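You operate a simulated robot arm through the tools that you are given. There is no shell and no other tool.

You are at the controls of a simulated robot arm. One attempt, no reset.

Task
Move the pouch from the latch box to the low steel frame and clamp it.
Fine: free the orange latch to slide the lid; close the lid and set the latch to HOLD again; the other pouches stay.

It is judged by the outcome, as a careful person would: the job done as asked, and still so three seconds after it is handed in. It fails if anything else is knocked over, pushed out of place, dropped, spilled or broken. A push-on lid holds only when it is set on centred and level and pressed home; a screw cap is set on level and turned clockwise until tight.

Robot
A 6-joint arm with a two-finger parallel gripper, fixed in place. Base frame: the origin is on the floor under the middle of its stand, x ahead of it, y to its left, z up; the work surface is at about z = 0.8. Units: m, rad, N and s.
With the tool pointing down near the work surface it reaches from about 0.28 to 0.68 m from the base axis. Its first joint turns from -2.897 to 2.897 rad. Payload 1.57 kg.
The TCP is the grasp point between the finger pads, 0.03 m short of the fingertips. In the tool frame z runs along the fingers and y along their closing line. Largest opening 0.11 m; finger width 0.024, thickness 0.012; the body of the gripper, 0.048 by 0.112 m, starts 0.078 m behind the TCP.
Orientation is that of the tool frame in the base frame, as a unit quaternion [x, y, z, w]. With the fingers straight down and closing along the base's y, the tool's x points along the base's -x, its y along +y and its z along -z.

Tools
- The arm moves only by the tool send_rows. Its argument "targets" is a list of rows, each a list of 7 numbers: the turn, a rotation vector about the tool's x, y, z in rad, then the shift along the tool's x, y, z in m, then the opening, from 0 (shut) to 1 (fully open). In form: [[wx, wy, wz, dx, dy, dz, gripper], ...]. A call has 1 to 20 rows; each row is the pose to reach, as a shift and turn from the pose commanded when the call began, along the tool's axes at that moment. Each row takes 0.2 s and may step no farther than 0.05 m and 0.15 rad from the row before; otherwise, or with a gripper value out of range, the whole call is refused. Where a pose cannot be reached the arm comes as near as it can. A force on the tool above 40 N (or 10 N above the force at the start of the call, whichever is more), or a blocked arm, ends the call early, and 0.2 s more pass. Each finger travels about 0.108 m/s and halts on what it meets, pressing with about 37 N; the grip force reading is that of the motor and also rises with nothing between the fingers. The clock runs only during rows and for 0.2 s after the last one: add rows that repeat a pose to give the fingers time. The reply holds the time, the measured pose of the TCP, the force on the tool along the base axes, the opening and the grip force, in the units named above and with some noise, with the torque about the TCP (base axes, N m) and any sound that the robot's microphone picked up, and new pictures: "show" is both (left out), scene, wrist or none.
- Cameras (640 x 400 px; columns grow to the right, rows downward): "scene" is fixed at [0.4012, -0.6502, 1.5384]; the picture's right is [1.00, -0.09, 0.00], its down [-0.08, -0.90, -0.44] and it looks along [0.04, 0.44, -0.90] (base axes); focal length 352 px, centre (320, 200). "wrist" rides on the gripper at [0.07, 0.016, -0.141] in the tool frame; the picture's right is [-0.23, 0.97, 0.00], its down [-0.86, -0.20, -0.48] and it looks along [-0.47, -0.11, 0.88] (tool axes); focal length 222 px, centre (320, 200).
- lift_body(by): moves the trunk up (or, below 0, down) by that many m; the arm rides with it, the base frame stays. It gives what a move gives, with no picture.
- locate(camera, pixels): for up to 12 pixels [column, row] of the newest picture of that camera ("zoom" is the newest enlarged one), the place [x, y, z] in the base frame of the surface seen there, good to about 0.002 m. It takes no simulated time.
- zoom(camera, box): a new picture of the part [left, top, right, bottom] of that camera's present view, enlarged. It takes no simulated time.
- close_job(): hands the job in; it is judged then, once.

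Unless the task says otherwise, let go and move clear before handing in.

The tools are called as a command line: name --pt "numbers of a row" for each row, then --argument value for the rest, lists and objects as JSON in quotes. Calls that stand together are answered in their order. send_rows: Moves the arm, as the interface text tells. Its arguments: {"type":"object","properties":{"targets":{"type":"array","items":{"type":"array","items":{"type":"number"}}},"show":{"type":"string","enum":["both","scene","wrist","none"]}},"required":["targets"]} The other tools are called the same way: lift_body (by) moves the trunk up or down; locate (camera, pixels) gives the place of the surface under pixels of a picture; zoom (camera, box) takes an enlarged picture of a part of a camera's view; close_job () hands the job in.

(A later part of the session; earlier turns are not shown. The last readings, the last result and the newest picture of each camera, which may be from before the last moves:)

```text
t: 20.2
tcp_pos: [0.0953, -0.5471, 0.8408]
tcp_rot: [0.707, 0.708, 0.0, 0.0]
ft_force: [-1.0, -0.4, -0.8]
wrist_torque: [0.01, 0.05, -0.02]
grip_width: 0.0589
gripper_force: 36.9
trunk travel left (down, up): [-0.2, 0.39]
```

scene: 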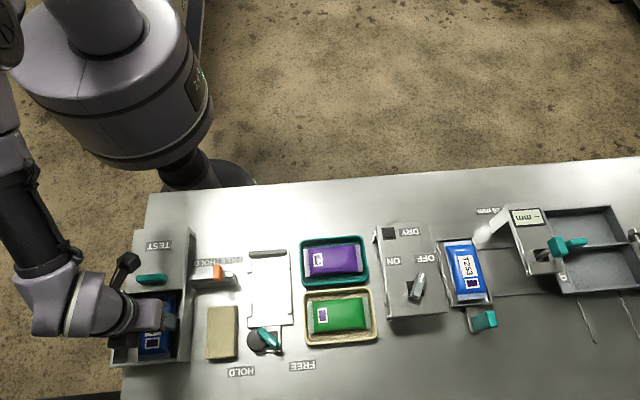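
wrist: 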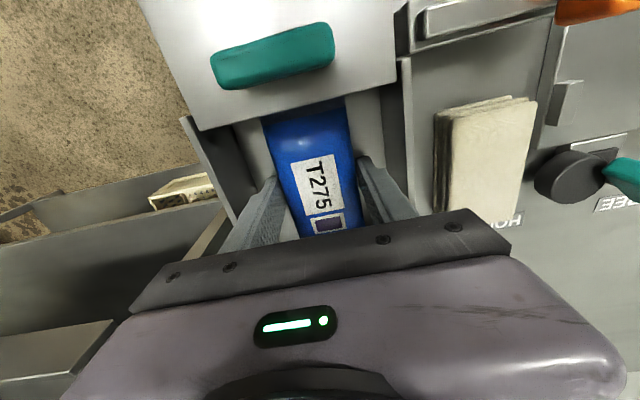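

The pouch is gripped (0.0589 m, 37 N). Before lifting I need to be sure its far end isn't under the lid edge.

zoom --camera "wrist" --box '[180, 50, 430, 240]'

zoom --camera "scene" --box '[110, 265, 200, 370]'

```text
2.11 times, centred on (305, 145) of wrist
```

zoom: 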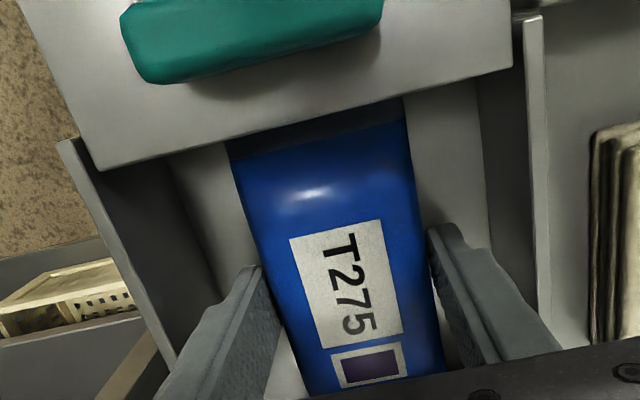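

```text
3.81 times, centred on (155, 318) of scene
```

zoom: 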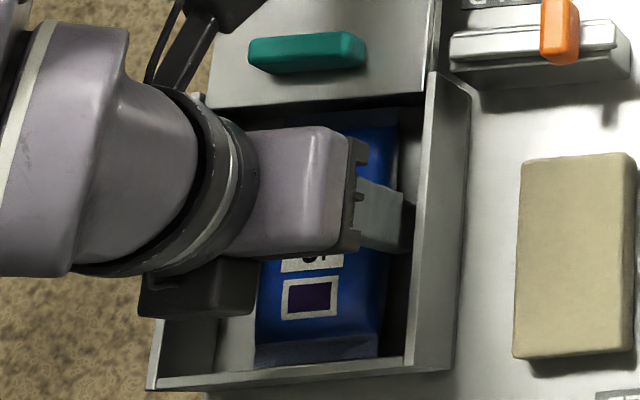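

locate --camera "zoom" --pixels '[[380, 112], [385, 118], [390, 108], [385, 122], [350, 100], [300, 104], [400, 96], [380, 98], [250, 108], [330, 345], [300, 365], [370, 360]]'

locate --camera "wrist" --pixels '[[320, 95], [320, 100], [320, 105], [340, 92], [280, 108], [300, 107], [350, 95], [225, 128], [390, 84], [300, 115], [340, 100], [270, 120]]'

```text
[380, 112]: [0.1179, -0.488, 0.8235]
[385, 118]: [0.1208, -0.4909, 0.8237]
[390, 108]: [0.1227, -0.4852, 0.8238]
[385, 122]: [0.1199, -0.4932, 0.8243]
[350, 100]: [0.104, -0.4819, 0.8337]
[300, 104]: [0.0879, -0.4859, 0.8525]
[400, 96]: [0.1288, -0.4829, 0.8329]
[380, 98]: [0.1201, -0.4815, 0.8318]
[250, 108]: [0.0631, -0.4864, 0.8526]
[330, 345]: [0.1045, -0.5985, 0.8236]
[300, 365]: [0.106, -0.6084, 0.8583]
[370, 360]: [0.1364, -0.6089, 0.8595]
```

```text
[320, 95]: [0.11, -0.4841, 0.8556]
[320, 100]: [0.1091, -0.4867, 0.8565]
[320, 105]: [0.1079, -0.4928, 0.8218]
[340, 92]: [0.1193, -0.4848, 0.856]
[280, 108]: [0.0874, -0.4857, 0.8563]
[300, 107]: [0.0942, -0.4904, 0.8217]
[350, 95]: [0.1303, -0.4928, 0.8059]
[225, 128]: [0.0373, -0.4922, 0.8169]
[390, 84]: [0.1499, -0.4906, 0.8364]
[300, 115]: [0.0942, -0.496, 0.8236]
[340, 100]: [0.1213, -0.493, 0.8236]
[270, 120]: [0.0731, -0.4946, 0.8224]
```

The lid edge is at y≈-0.4865 and the pouch end reaches ≈-0.485, about 2 mm under it, with 6 mm free at the other end. I'll lift 3 mm, shift 3.7 mm toward -y, then rise a little and check.

send_rows --pt "0 0 0 0 0 -0.003 0.3" --pt "0 0 0 -0.002 0 -0.004 0.3" --pt "0 0 0 -0.0037 0 -0.004 0.3" --pt "0 0 0 -0.0037 0 -0.008 0.3" --pt "0 0 0 -0.0037 0 -0.014 0.3"

```text
t: 21.4
tcp_pos: [0.0966, -0.5503, 0.8555]
tcp_rot: [0.707, 0.707, 0.001, -0.001]
ft_force: [-0.7, 8.5, -3.9]
wrist_torque: [0.34, 0.03, 0.02]
grip_width: 0.0593
gripper_force: 37.0
trunk travel left (down, up): [-0.2, 0.39]
```

scene: 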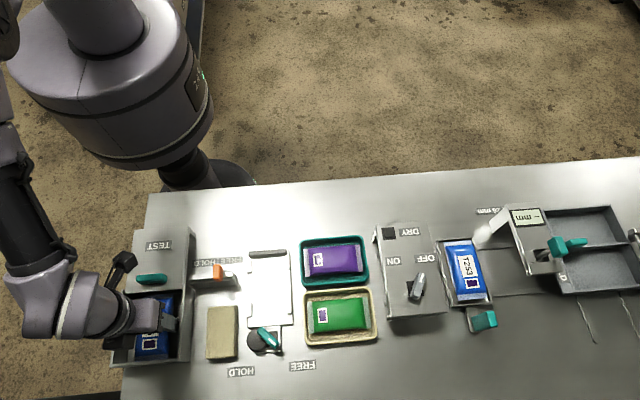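
wrist: 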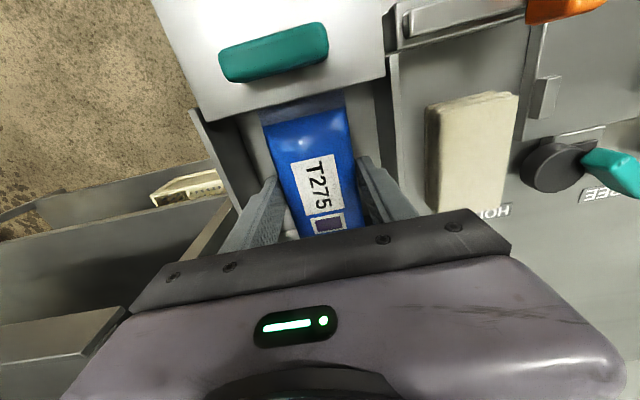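

There's +8.5 N in y, so the pouch's near end is touching the front wall. I'll look at both ends before continuing.

zoom --camera "wrist" --box '[180, 50, 430, 240]'

zoom --camera "scene" --box '[110, 275, 200, 375]'

```text
2.11 times, centred on (305, 145) of wrist
```

zoom: 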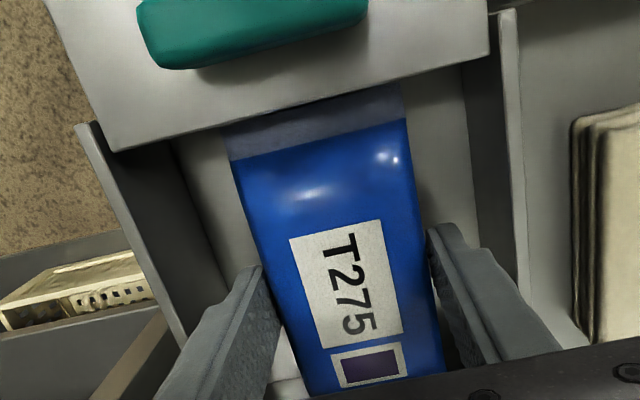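

```text
4.00 times, centred on (155, 325) of scene
```

zoom: 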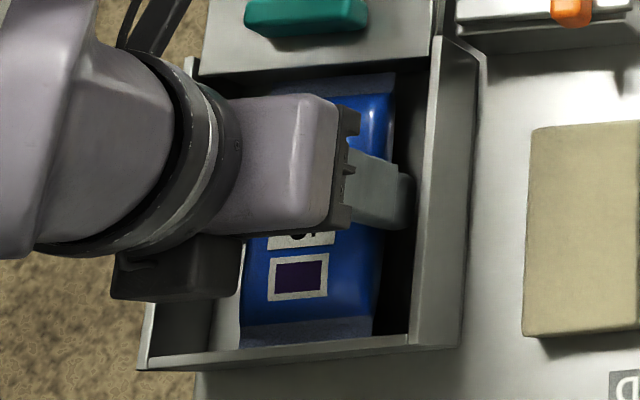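

locate --camera "zoom" --pixels '[[390, 80], [370, 78], [390, 90], [395, 72], [300, 340], [260, 345], [350, 335], [365, 320], [300, 360], [345, 355], [240, 78], [330, 70]]'

locate --camera "wrist" --pixels '[[298, 103], [330, 96], [345, 92], [350, 90], [345, 100], [295, 120], [345, 105], [355, 95], [290, 105], [320, 100], [340, 89], [310, 96]]'

```text
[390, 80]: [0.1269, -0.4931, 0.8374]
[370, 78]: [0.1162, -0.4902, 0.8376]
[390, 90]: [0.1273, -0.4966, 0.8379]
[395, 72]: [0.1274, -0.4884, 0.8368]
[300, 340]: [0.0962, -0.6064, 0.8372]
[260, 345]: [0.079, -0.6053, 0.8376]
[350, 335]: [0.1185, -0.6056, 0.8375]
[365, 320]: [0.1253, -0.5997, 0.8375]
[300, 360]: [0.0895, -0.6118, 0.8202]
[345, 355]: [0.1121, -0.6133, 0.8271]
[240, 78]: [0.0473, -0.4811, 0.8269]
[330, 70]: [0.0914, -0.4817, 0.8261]
```

```text
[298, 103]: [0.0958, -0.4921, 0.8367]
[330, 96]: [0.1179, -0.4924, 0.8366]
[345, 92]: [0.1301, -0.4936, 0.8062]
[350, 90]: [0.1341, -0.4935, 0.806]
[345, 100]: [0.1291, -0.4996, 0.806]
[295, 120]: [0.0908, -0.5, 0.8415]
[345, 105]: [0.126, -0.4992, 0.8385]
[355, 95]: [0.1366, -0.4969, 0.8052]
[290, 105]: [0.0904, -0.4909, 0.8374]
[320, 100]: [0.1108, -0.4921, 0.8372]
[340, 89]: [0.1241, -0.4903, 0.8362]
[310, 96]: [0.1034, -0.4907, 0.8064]
```

The far end is at y≈-0.488 (now clear of the lid edge at -0.4865) and the near end is lightly against the front wall. I'll back off 1 mm and lift slowly.

send_rows --pt "0 0 0 0.0008 0 0 0.3" --pt "0 0 0 0.0008 0 -0.004 0.3" --pt "0 0 0 0.0008 0 -0.008 0.3" --pt "0 0 0 0.0008 0 -0.012 0.3"

```text
t: 22.4
tcp_pos: [0.0972, -0.5505, 0.8656]
tcp_rot: [0.707, 0.707, 0.001, 0.0]
ft_force: [-0.4, 0.4, -1.5]
wrist_torque: [-0.03, 0.03, 0.01]
grip_width: 0.0589
gripper_force: 36.6
trunk travel left (down, up): [-0.2, 0.39]
```

scene: 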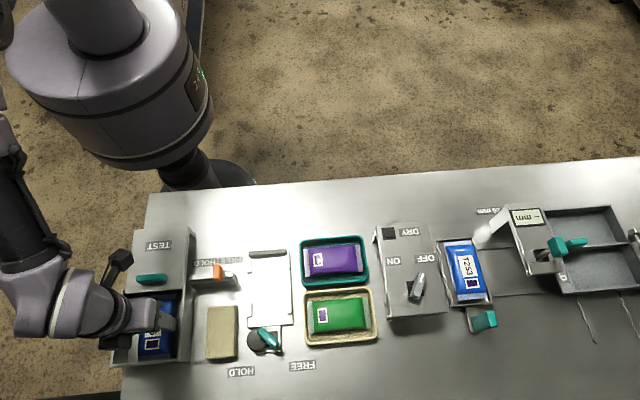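
wrist: 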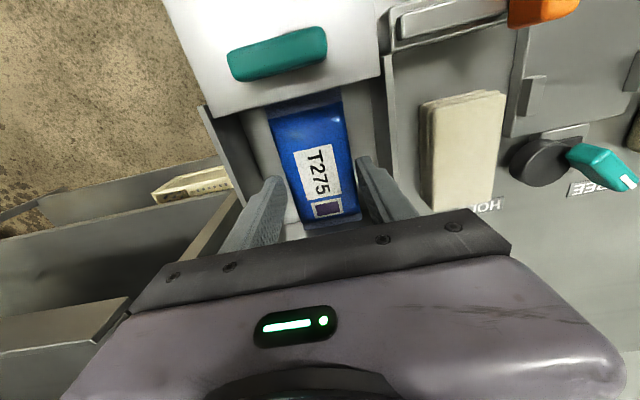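

Side force is gone, but the pouch seems to sit differently in the wrist view (mark at (327,208)). I'll check whether it slipped in the grip.

zoom --camera "wrist" --box '[190, 70, 420, 240]'

locate --camera "wrist" --pixels '[[300, 105], [335, 97], [305, 125], [340, 125], [320, 170], [330, 210], [332, 225], [310, 228], [350, 218], [290, 150], [350, 150], [330, 230]]'

zoom --camera "scene" --box '[110, 275, 200, 375]'

```text
2.35 times, centred on (305, 155) of wrist
```

zoom: 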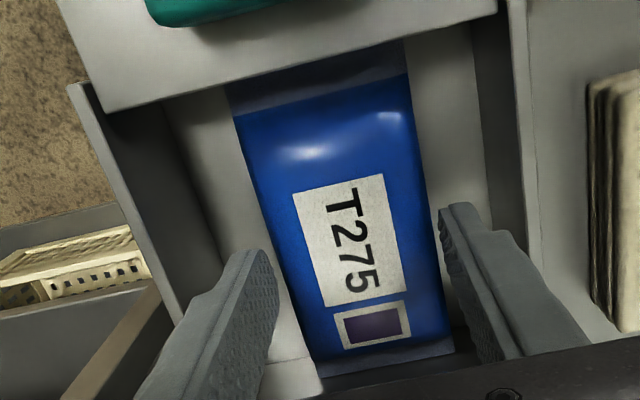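

```text
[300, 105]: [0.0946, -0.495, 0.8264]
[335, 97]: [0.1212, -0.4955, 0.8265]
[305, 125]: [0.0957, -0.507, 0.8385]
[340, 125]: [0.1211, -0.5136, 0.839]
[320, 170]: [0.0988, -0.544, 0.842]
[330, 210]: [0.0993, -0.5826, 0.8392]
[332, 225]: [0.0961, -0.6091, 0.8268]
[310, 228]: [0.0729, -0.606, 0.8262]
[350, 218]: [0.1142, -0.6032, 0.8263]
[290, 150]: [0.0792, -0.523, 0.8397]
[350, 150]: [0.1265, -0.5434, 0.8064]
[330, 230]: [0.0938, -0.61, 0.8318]
```

```text
4.00 times, centred on (155, 325) of scene
```

zoom: 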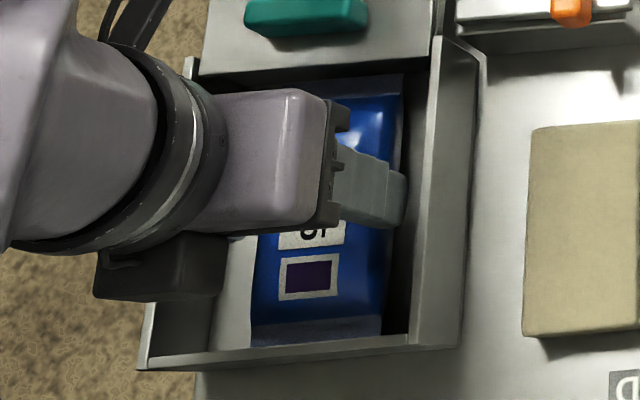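

The pouch slipped about 12 mm down in the fingers, because it caught on the way up: the gap between lid edge and front rim is only ~3 mm longer than the pouch. I'll set it back down, open, and re-grip deeper, then lift it with the front end tilted up.

send_rows --pt "0 0 0 0 0 0.002 0.3" --pt "0 0 0 0 0 0.004 0.3" --pt "0 0 0 0 0 0.004 0.45" --pt "0 0 0 0 0 0.004 0.6" --pt "0 0 0 0 0 0.004 0.65" --pt "0 0 0 0 0 0.004 0.65" --show "both"

```text
t: 23.8
tcp_pos: [0.098, -0.5499, 0.8628]
tcp_rot: [0.707, 0.707, 0.0, 0.001]
ft_force: [-0.8, -0.3, 0.2]
wrist_torque: [-0.02, -0.01, -0.01]
grip_width: 0.0714
gripper_force: 0.0
trunk travel left (down, up): [-0.2, 0.39]
```

scene: 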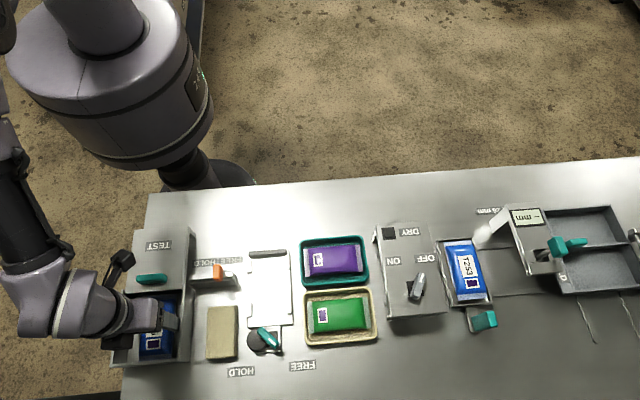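
wrist: 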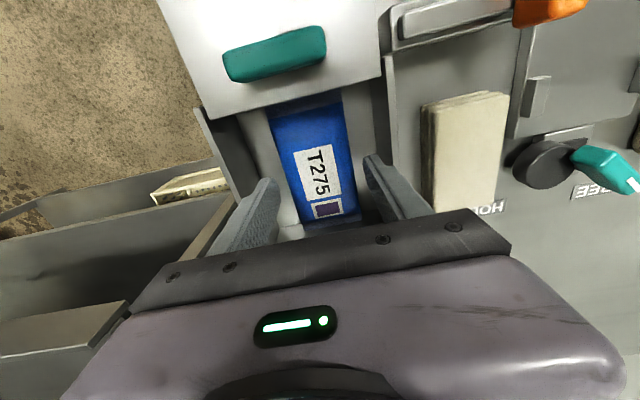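

The pouch rests on the floor again. I'll measure its ends, the lid edge and the front rim now.

zoom --camera "wrist" --box '[230, 70, 400, 240]'

locate --camera "zoom" --pixels '[[200, 80], [260, 68], [200, 95], [260, 90], [250, 200], [250, 370], [300, 360], [210, 375], [170, 150], [290, 200], [230, 100], [290, 120]]'

zoom --camera "scene" --box '[110, 275, 200, 375]'

```text
2.35 times, centred on (315, 155) of wrist
```

zoom: 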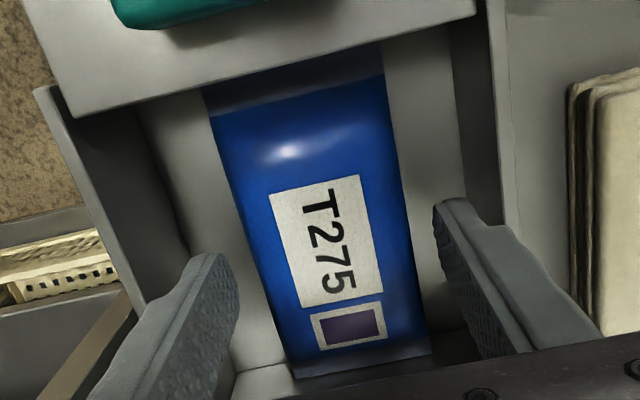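

```text
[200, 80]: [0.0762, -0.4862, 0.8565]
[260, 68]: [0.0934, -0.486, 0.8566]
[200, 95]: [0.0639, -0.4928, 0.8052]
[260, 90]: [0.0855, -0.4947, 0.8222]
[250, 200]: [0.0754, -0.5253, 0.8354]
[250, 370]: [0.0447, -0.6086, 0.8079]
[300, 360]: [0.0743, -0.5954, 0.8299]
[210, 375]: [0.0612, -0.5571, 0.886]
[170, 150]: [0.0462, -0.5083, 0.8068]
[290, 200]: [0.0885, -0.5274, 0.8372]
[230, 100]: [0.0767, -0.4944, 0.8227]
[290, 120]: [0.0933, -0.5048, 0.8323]
```

```text
4.00 times, centred on (155, 325) of scene
```

zoom: 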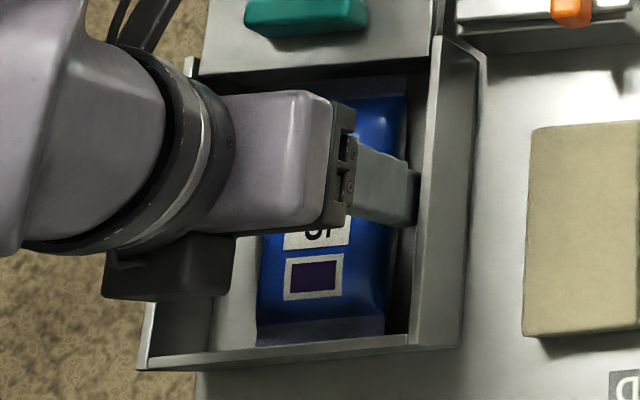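

locate --camera "zoom" --pixels '[[300, 338], [262, 343], [375, 332], [300, 343], [300, 348], [400, 78], [390, 82], [405, 95], [380, 78], [300, 356], [265, 320], [388, 300]]'

```text
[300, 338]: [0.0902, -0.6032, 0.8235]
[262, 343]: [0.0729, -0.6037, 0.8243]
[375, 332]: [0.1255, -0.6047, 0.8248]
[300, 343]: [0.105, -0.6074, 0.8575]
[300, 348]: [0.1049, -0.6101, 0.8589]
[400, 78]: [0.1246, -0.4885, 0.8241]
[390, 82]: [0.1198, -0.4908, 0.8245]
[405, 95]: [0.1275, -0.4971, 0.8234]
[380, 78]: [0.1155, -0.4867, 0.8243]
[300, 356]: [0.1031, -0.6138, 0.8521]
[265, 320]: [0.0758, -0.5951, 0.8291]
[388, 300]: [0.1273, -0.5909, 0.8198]
```

The pouch is centred at y≈-0.546 with ~1–2 mm spare at each end. I'll descend to a fingertip height just above the floor and re-grip.

send_rows --pt "0 0 0 0.003 -0.001 0.008 0.65" --pt "0 0 0 0.003 -0.001 0.016 0.65" --pt "0 0 0 0.003 -0.001 0.0235 0.65" --pt "0 0 0 0.003 -0.001 0.0235 0.55" --pt "0 0 0 0.003 -0.001 0.0235 0.4" --pt "0 0 0 0.003 -0.001 0.0235 0.2" --pt "0 0 0 0.003 -0.001 0.0235 0.2"

```text
t: 25.4
tcp_pos: [0.0963, -0.5463, 0.8388]
tcp_rot: [0.707, 0.707, 0.0, -0.001]
ft_force: [-0.3, 0.9, 0.0]
wrist_torque: [-0.03, 0.0, 0.02]
grip_width: 0.0591
gripper_force: 37.0
trunk travel left (down, up): [-0.2, 0.39]
```

scene: 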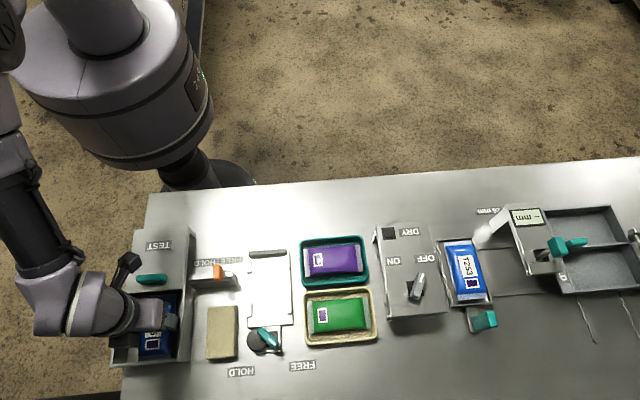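
wrist: 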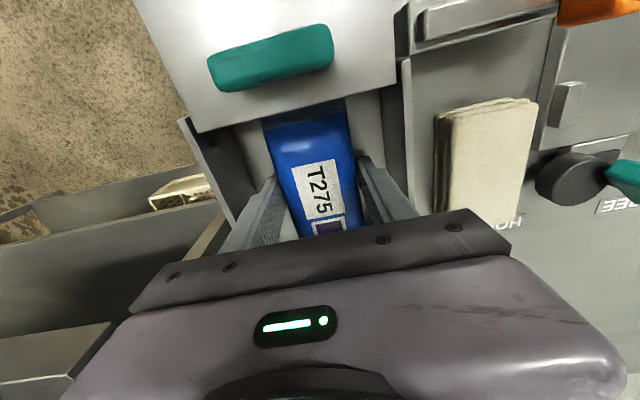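

Re-gripped at 0.0591 m with fingertips near the floor. Now I'll lift 8 mm and then tilt the front end up step by step while rising.

send_rows --pt "0 0 0 0 0 -0.004 0.2" --pt "0 0 0 0 0 -0.009 0.2" --pt "0 -0.08 0 0.0014 0 -0.012 0.2" --pt "0 -0.16 0 0.0027 0 -0.015 0.2" --pt "0 -0.16 0 0.0027 0 -0.015 0.2"

```text
t: 26.6
tcp_pos: [0.0967, -0.544, 0.8536]
tcp_rot: [0.704, 0.705, -0.057, 0.057]
ft_force: [1.1, -0.5, -1.7]
wrist_torque: [0.0, 0.01, -0.03]
grip_width: 0.0592
gripper_force: 36.3
trunk travel left (down, up): [-0.2, 0.39]
```

scene: 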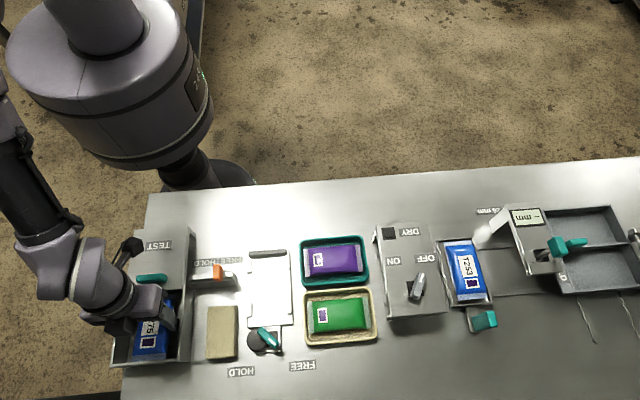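
wrist: 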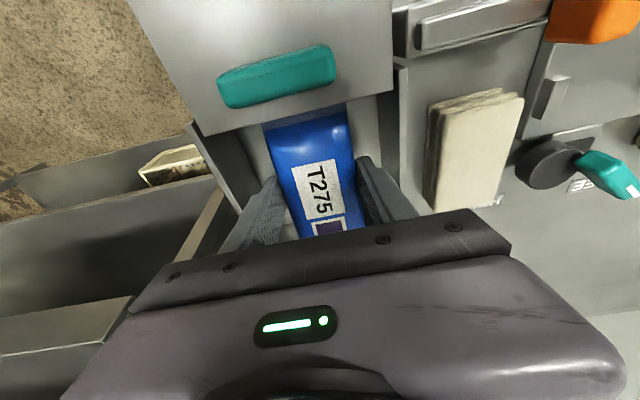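

No contact forces, and the tilt is as planned. I'll check the pouch ends against rim and lid.

zoom --camera "scene" --box '[110, 275, 200, 375]'

zoom --camera "wrist" --box '[230, 70, 400, 240]'

```text
4.00 times, centred on (155, 325) of scene
```

zoom: 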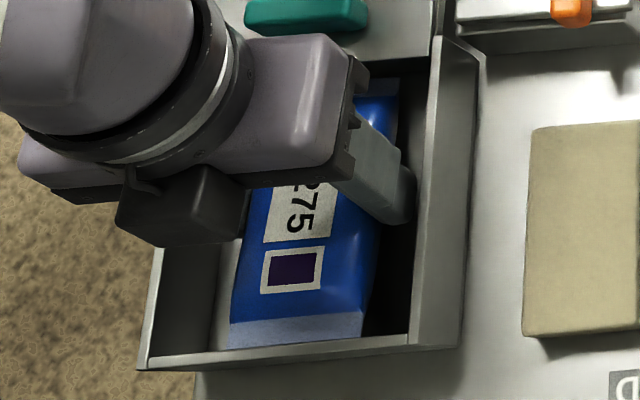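

```text
2.35 times, centred on (315, 155) of wrist
```

zoom: 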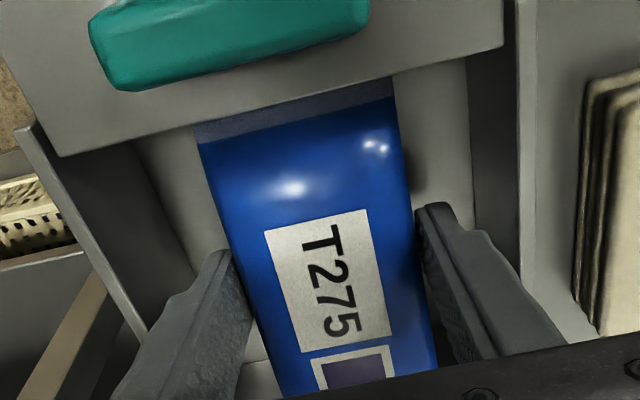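

locate --camera "zoom" --pixels '[[300, 112], [380, 92], [250, 122], [300, 130], [380, 105], [300, 200], [340, 300], [300, 105], [392, 85], [210, 125], [340, 200], [340, 98]]'

locate --camera "scene" --pixels '[[140, 359], [150, 358], [160, 357], [140, 361], [160, 359], [148, 355], [172, 296], [170, 298], [164, 345], [135, 345], [150, 365], [174, 297]]'

```text
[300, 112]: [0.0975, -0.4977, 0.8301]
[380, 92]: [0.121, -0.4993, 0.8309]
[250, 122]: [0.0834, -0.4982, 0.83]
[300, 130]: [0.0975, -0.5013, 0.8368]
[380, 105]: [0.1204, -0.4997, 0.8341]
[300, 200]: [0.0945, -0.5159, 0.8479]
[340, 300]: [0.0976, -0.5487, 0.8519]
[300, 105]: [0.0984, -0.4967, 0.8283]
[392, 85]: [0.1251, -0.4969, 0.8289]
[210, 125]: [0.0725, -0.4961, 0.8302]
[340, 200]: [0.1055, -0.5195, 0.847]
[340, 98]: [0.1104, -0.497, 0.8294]
```

```text
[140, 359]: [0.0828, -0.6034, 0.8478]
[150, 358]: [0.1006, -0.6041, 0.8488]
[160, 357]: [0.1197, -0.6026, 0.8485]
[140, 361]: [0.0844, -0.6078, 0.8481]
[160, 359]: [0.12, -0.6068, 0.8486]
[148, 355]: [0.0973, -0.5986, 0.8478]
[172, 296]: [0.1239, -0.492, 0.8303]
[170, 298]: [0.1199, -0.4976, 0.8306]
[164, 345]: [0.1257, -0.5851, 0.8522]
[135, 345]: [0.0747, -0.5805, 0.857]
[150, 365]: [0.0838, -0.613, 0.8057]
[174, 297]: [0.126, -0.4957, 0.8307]
```

The front end is at z≈0.848 close to the rim (y≈-0.606); the rear end is at z≈0.830, still below the lid. I'll tilt to 0.3 rad with a small +y shift and raise so the front passes the rim first.

send_rows --pt "0 0 0 0.0015 0 0 0.2" --pt "0 -0.07 0 0.003 0 -0.002 0.2" --pt "0 -0.14 0 0.0045 0 -0.005 0.2" --pt "0 -0.14 0 0.0045 0 -0.01 0.2" --pt "0 -0.14 0 0.0045 0 -0.01 0.2"

```text
t: 27.8
tcp_pos: [0.096, -0.5382, 0.8635]
tcp_rot: [0.698, 0.7, -0.105, 0.106]
ft_force: [-0.3, 0.5, -1.5]
wrist_torque: [0.02, 0.0, 0.0]
grip_width: 0.0592
gripper_force: 36.6
trunk travel left (down, up): [-0.2, 0.39]
```

scene: 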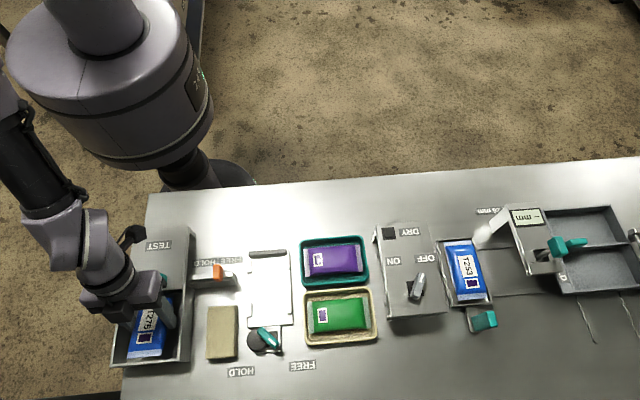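
wrist: 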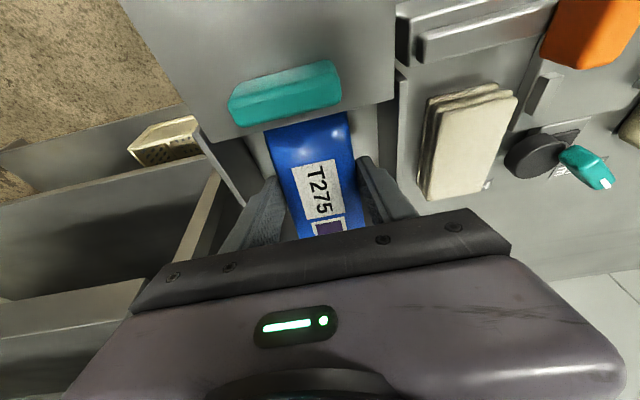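

The front end should now be above the rim with no contact forces. I'll rise 7 mm, then shift 10 mm toward -y so the rear end comes out from under the lid.

send_rows --pt "0 0 0 -0.0021 0 -0.0067 0.2" --pt "0 0 0 -0.0071 0 -0.0062 0.2" --pt "0 0 0 -0.0122 0 -0.0056 0.2" --pt "0 0 0 -0.0122 0 -0.0056 0.2"

zoom --camera "wrist" --box '[230, 70, 400, 240]'

zoom --camera "scene" --box '[110, 275, 200, 375]'

```text
t: 28.8
tcp_pos: [0.0963, -0.5475, 0.872]
tcp_rot: [0.7, 0.699, -0.107, 0.105]
ft_force: [0.5, 0.4, -0.4]
wrist_torque: [0.03, 0.01, 0.01]
grip_width: 0.0594
gripper_force: 37.3
trunk travel left (down, up): [-0.2, 0.39]
```

scene: 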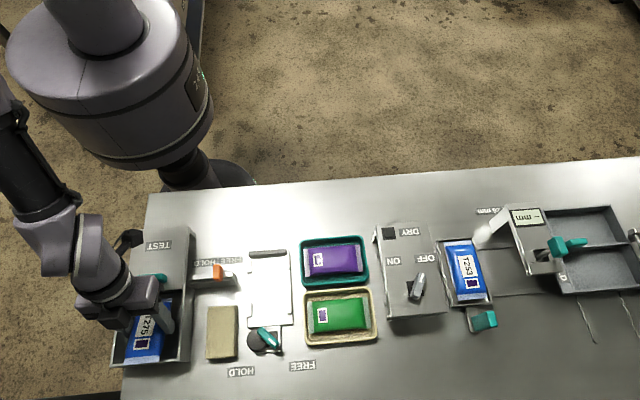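
wrist: 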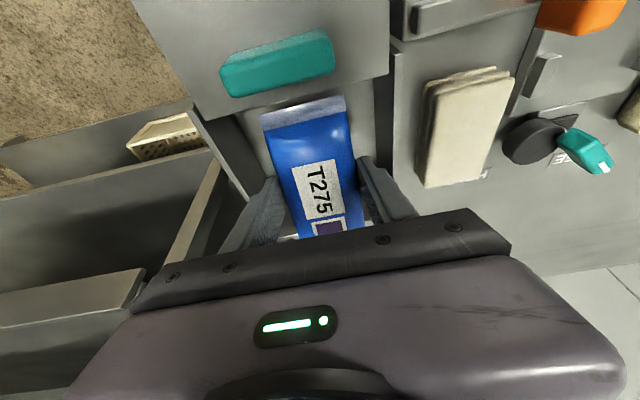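

```text
2.35 times, centred on (315, 155) of wrist
```

zoom: 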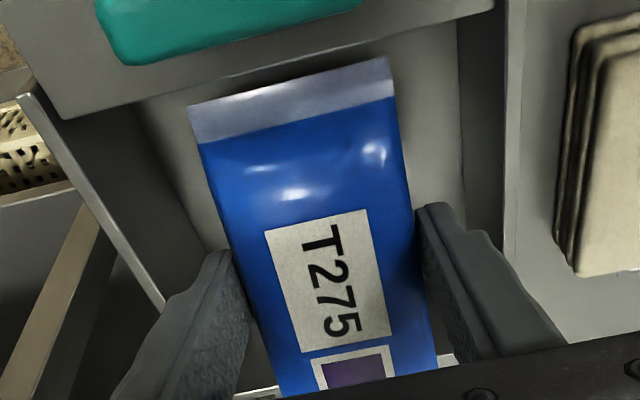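

```text
4.00 times, centred on (155, 325) of scene
```

zoom: 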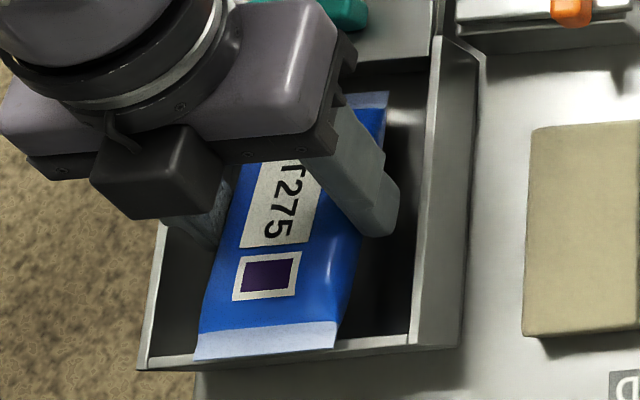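

The rear seal is now fully clear of the lid edge and the front is over the rim. Lifting straight up.

send_rows --pt "0 0 0 -0.003 0 -0.0096 0.2" --pt "0 0 0 -0.0059 0 -0.0191 0.2" --pt "0 0 0 -0.0118 0 -0.0382 0.2" --pt "0 0 0 -0.0177 0 -0.0573 0.2" --pt "0 0 0 -0.0266 0 -0.086 0.2" --pt "0 0 0 -0.0266 0 -0.086 0.2"

```text
t: 30.2
tcp_pos: [0.0961, -0.5467, 0.9607]
tcp_rot: [0.699, 0.7, -0.106, 0.106]
ft_force: [-0.7, -0.5, -0.4]
wrist_torque: [0.0, 0.0, 0.0]
grip_width: 0.0593
gripper_force: 37.2
trunk travel left (down, up): [-0.2, 0.39]
```

scene: 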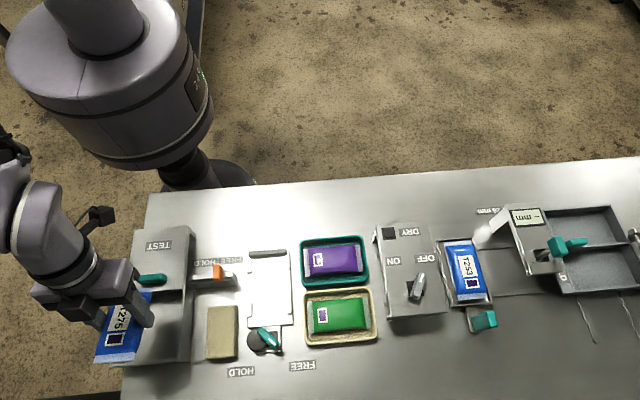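
wrist: 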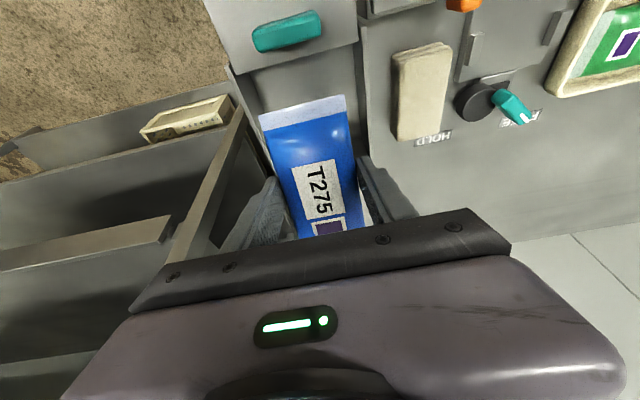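

The pouch is out and held firmly. I'll level the tool, then carry it across to above the frame.

send_rows --pt "0 0.1 0 0 0 0 0.2" --pt "0 0.2 0 0 0 0 0.2" --pt "0 0.3 0 0 0 0 0.2" --pt "0 0.3 0 0 0 0 0.2" --show "none"

```text
t: 31.2
tcp_pos: [0.0959, -0.547, 0.9608]
tcp_rot: [0.707, 0.707, 0.001, -0.001]
ft_force: [0.5, 0.2, -1.0]
wrist_torque: [0.01, -0.01, -0.03]
grip_width: 0.0592
gripper_force: 36.7
trunk travel left (down, up): [-0.2, 0.39]
```

The tool is level at (0.096,-0.547,0.961). Now carrying to above the frame centre (0.3115,-0.484).

send_rows --pt "0 0 0 0.009 0.0308 0 0.2" --pt "0 0 0 0.018 0.0616 0 0.2" --pt "0 0 0 0.027 0.0924 0 0.2" --pt "0 0 0 0.036 0.1231 0 0.2" --pt "0 0 0 0.045 0.1539 0 0.2" --pt "0 0 0 0.054 0.1847 0 0.2" --pt "0 0 0 0.063 0.2155 0 0.2" --pt "0 0 0 0.063 0.2155 0 0.2"

```text
t: 33.0
tcp_pos: [0.3125, -0.4835, 0.9618]
tcp_rot: [0.707, 0.708, 0.0, 0.0]
ft_force: [-1.0, -0.3, -1.2]
wrist_torque: [-0.03, -0.02, 0.0]
grip_width: 0.0589
gripper_force: 37.0
trunk travel left (down, up): [-0.2, 0.39]
```

scene: 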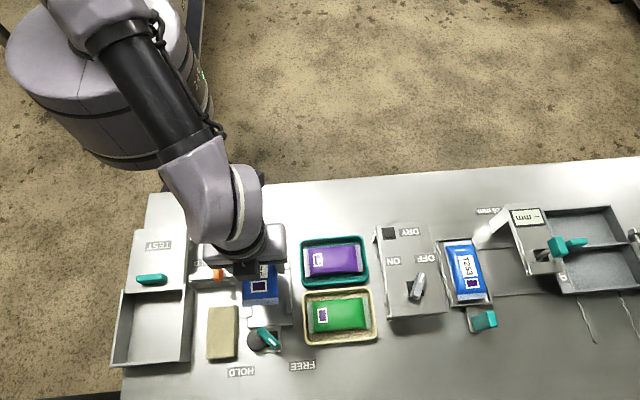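
wrist: 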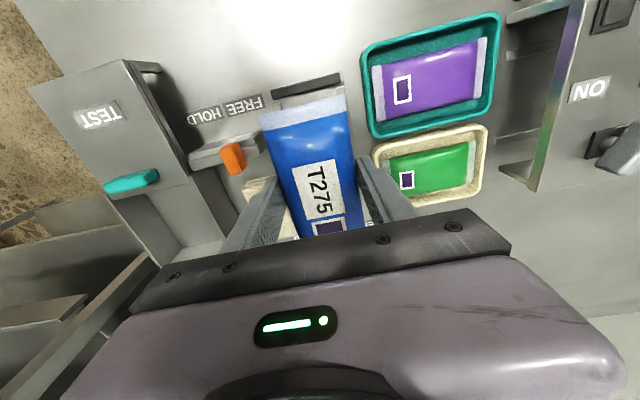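

The pouch is above the frame. I'll measure the pouch's far end and the stop bar in the wrist view before lowering.

zoom --camera "wrist" --box '[220, 60, 400, 240]'

locate --camera "wrist" --pixels '[[262, 117], [300, 106], [342, 97], [345, 100], [266, 128], [275, 92], [335, 76], [300, 85], [308, 90], [320, 180], [340, 80], [275, 100]]'

zoom --camera "scene" --box '[200, 220, 310, 360]'

```text
2.22 times, centred on (310, 150) of wrist
```

zoom: 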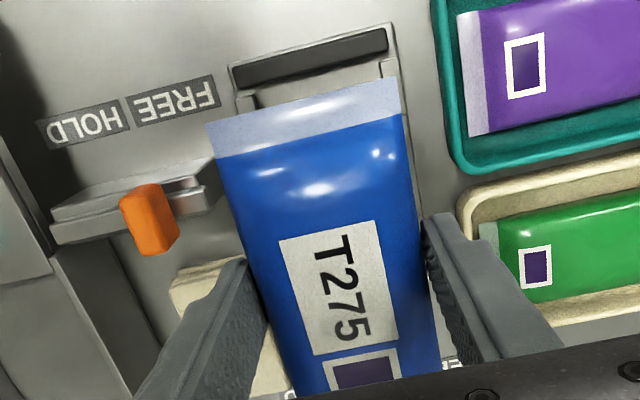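

```text
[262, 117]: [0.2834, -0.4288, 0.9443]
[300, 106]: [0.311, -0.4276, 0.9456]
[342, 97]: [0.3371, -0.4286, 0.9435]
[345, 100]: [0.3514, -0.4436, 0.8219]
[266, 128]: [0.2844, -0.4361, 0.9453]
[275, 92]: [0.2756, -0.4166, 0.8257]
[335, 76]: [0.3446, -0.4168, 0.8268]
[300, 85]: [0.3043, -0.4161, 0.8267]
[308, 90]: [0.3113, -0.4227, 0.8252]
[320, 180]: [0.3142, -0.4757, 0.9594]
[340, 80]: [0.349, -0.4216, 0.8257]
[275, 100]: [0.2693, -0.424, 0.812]
```

```text
2.86 times, centred on (255, 290) of scene
```

zoom: 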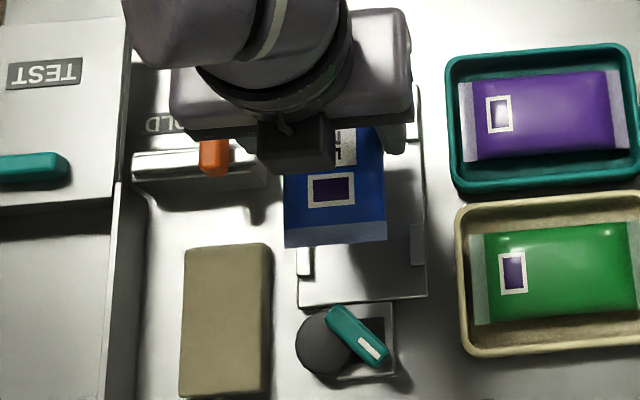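

The pouch's far end is ~3 mm short of the stop bar and it's centred between the tabs within ~1 mm. Lowering to just above the plate.

send_rows --pt "0 0 0 0 0.0005 0.035 0.2" --pt "0 0 0 0 0.0005 0.07 0.2" --pt "0 0 0 0 0.0005 0.095 0.2" --pt "0 0 0 0 0.0005 0.108 0.2" --pt "0 0 0 0 0.0005 0.112 0.2" --pt "0 0 0 0 0.0005 0.112 0.2"

zoom --camera "scene" --box '[220, 230, 320, 360]'

zoom --camera "wrist" --box '[200, 60, 420, 240]'

```text
t: 34.4
tcp_pos: [0.3109, -0.4843, 0.85]
tcp_rot: [0.707, 0.707, 0.0, -0.001]
ft_force: [0.6, 0.0, -1.1]
wrist_torque: [-0.05, 0.0, 0.01]
grip_width: 0.0591
gripper_force: 37.3
trunk travel left (down, up): [-0.2, 0.39]
```

scene: 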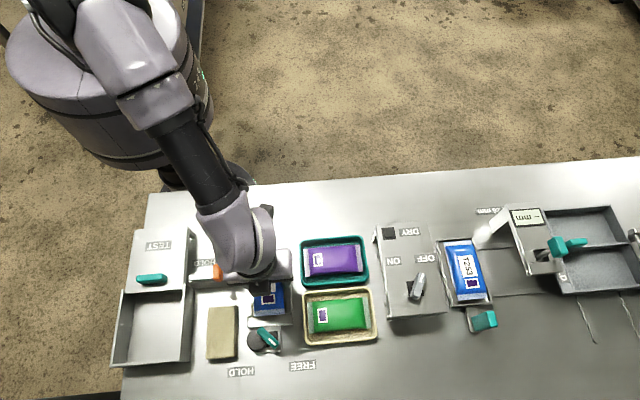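
wrist: 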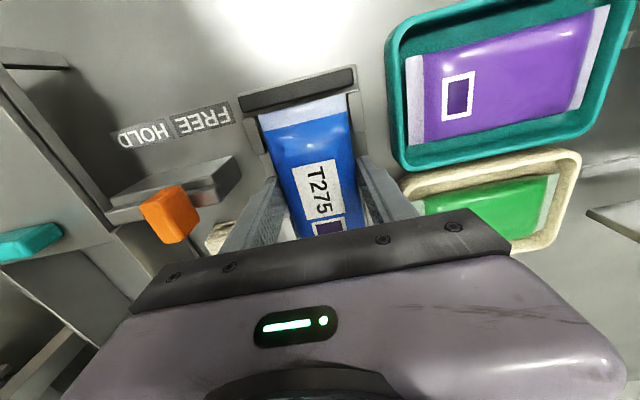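

```text
3.08 times, centred on (270, 295) of scene
```

zoom: 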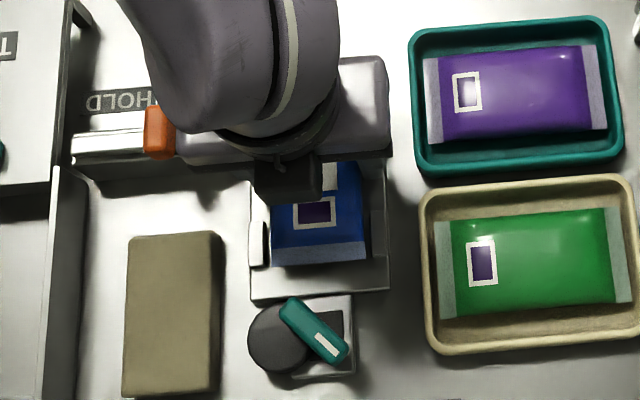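

```text
2.22 times, centred on (310, 150) of wrist
```

zoom: 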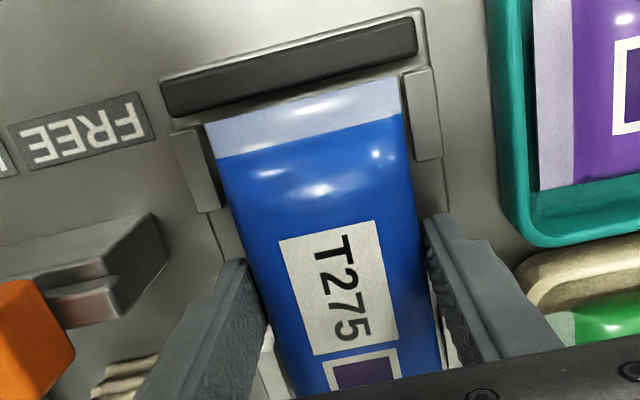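

The pouch sits inside the tabs just above the plate with a small gap to the stop bar. Lowering the last few millimetres until it touches.

send_rows --pt "0 0 0 0 0 0.0015 0.2" --pt "0 0 0 0 0 0.003 0.2" --pt "0 0 0 0 0 0.0042 0.2" --pt "0 0 0 0 0 0.0042 0.2" --show "none"

```text
t: 35.4
tcp_pos: [0.311, -0.4848, 0.8456]
tcp_rot: [0.707, 0.707, 0.0, 0.0]
ft_force: [0.4, -0.1, -1.3]
wrist_torque: [0.01, -0.02, -0.04]
grip_width: 0.059
gripper_force: 37.0
trunk travel left (down, up): [-0.2, 0.39]
```

No contact yet (force still the pouch's weight). Continuing down in 1 mm steps.

send_rows --pt "0 0 0 0 0 0.001 0.2" --pt "0 0 0 0 0 0.002 0.2" --pt "0 0 0 0 0 0.002 0.2" --show "none"

```text
t: 36.2
tcp_pos: [0.3119, -0.4834, 0.8458]
tcp_rot: [0.707, 0.707, -0.001, 0.002]
ft_force: [-0.4, -1.5, 18.1]
wrist_torque: [0.44, 0.15, 0.01]
grip_width: 0.0591
gripper_force: 36.8
trunk travel left (down, up): [-0.2, 0.39]
```

Contact made (18 N upward), so the pouch is on the plate. I'll ease off 1 mm, open to ~0.075, and rise straight up.

send_rows --pt "0 0 0 0 0 -0.0012 0.2" --pt "0 0 0 0 0 -0.0012 0.4" --pt "0 0 0 0 0 -0.0012 0.6" --pt "0 0 0 0 0 -0.0012 0.67" --pt "0 0 0 0 0 -0.0012 0.67" --pt "0 0 0 0 0 -0.02 0.67" --pt "0 0 0 0 0 -0.05 0.67" --pt "0 0 0 0 0 -0.09 0.67" --pt "0 0 0 0 0 -0.12 0.67" --pt "0 0 0 0 0 -0.12 0.67"

zoom --camera "scene" --box '[220, 230, 320, 360]'

zoom --camera "wrist" --box '[200, 60, 420, 240]'

```text
t: 38.4
tcp_pos: [0.3115, -0.4818, 0.9641]
tcp_rot: [0.707, 0.707, 0.0, 0.0]
ft_force: [0.6, -0.6, -0.8]
wrist_torque: [-0.02, 0.01, 0.04]
grip_width: 0.0737
gripper_force: 0.0
trunk travel left (down, up): [-0.2, 0.39]
```

scene: 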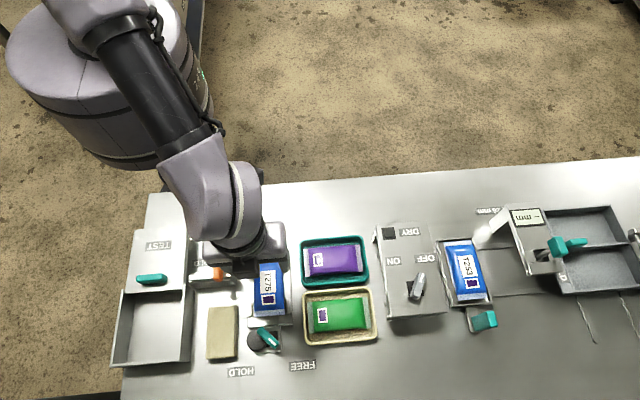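
wrist: 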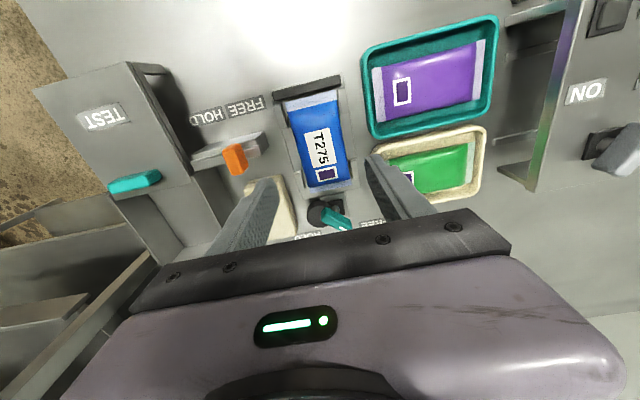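

```text
3.08 times, centred on (270, 295) of scene
```

zoom: 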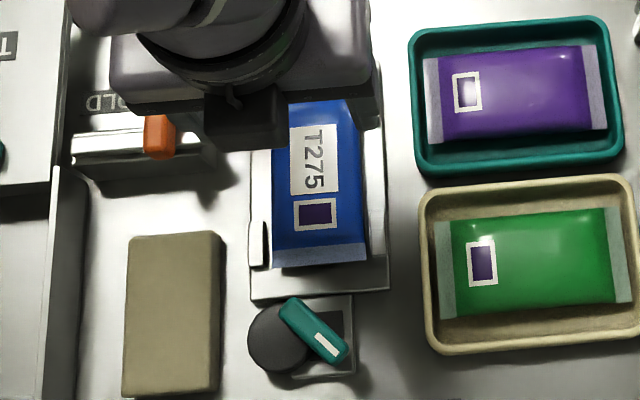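

```text
2.22 times, centred on (310, 150) of wrist
```

zoom: 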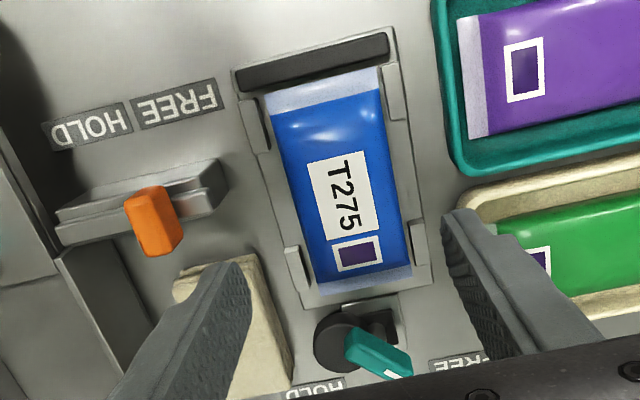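

The pouch lies flat inside the tabs, against the stop side. Now I'll measure the lever and cam.

zoom --camera "wrist" --box '[285, 180, 365, 240]'

zoom --camera "scene" --box '[235, 300, 305, 365]'

```text
6.67 times, centred on (325, 210) of wrist
```

zoom: 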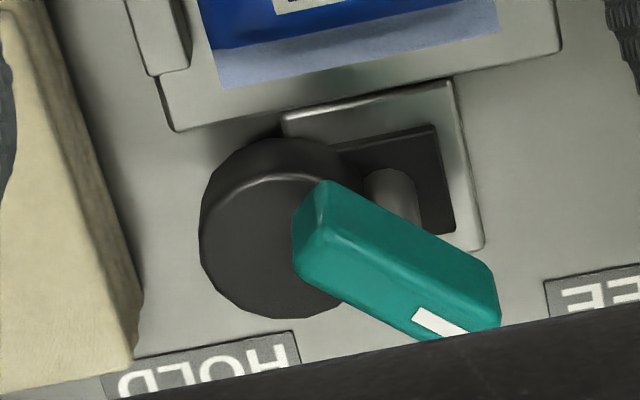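

```text
6.15 times, centred on (270, 332) of scene
```

zoom: 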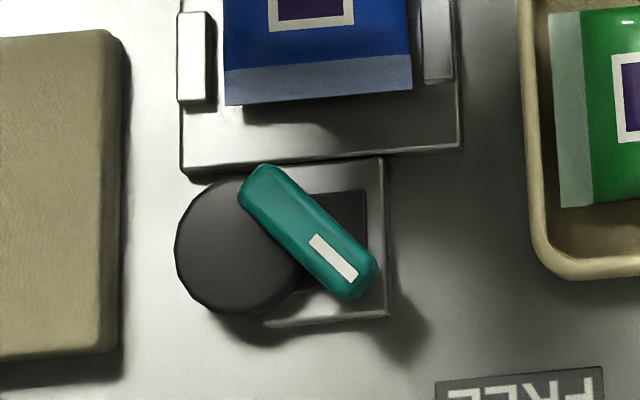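

locate --camera "zoom" --pixels '[[268, 172], [250, 185], [280, 215], [320, 270], [350, 292], [370, 262], [310, 215], [335, 255], [222, 250], [183, 245], [225, 310], [225, 182]]'

locate --camera "zoom" --pixels '[[290, 195], [305, 215], [345, 205], [360, 230], [380, 165], [385, 315], [270, 322], [345, 300], [320, 100], [230, 103], [410, 88], [320, 160]]'

locate --camera "wrist" --pixels '[[324, 210], [334, 214], [345, 222], [336, 209], [342, 210], [315, 215], [308, 213], [315, 204], [330, 216], [349, 226], [326, 216], [352, 197]]'

```text
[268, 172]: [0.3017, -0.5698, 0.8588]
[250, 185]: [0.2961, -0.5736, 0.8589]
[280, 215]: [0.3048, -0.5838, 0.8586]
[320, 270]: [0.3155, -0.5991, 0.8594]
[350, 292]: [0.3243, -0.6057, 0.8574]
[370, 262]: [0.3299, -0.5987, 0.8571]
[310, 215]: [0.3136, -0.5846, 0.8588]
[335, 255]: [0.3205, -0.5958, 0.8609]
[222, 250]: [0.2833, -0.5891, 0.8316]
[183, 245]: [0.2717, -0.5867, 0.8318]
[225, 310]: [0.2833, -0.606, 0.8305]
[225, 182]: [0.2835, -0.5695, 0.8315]
```

```text
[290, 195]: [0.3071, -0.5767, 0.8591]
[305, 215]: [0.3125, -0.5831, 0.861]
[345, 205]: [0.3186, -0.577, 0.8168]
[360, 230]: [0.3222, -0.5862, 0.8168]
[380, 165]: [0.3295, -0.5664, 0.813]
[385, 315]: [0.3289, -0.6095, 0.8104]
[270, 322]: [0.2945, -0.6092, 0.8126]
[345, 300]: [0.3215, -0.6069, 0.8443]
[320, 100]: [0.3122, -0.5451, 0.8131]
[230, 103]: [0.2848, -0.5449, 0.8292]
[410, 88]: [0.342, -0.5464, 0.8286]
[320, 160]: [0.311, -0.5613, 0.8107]
```

```text
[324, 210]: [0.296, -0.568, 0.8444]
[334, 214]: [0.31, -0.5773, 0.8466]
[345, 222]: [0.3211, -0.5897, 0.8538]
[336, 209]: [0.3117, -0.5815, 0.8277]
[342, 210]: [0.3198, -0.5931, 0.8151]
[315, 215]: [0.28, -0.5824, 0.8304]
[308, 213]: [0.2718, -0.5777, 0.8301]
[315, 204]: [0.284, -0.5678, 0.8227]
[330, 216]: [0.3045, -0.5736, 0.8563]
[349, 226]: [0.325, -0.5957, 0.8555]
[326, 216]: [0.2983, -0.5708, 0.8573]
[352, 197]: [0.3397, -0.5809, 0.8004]
```

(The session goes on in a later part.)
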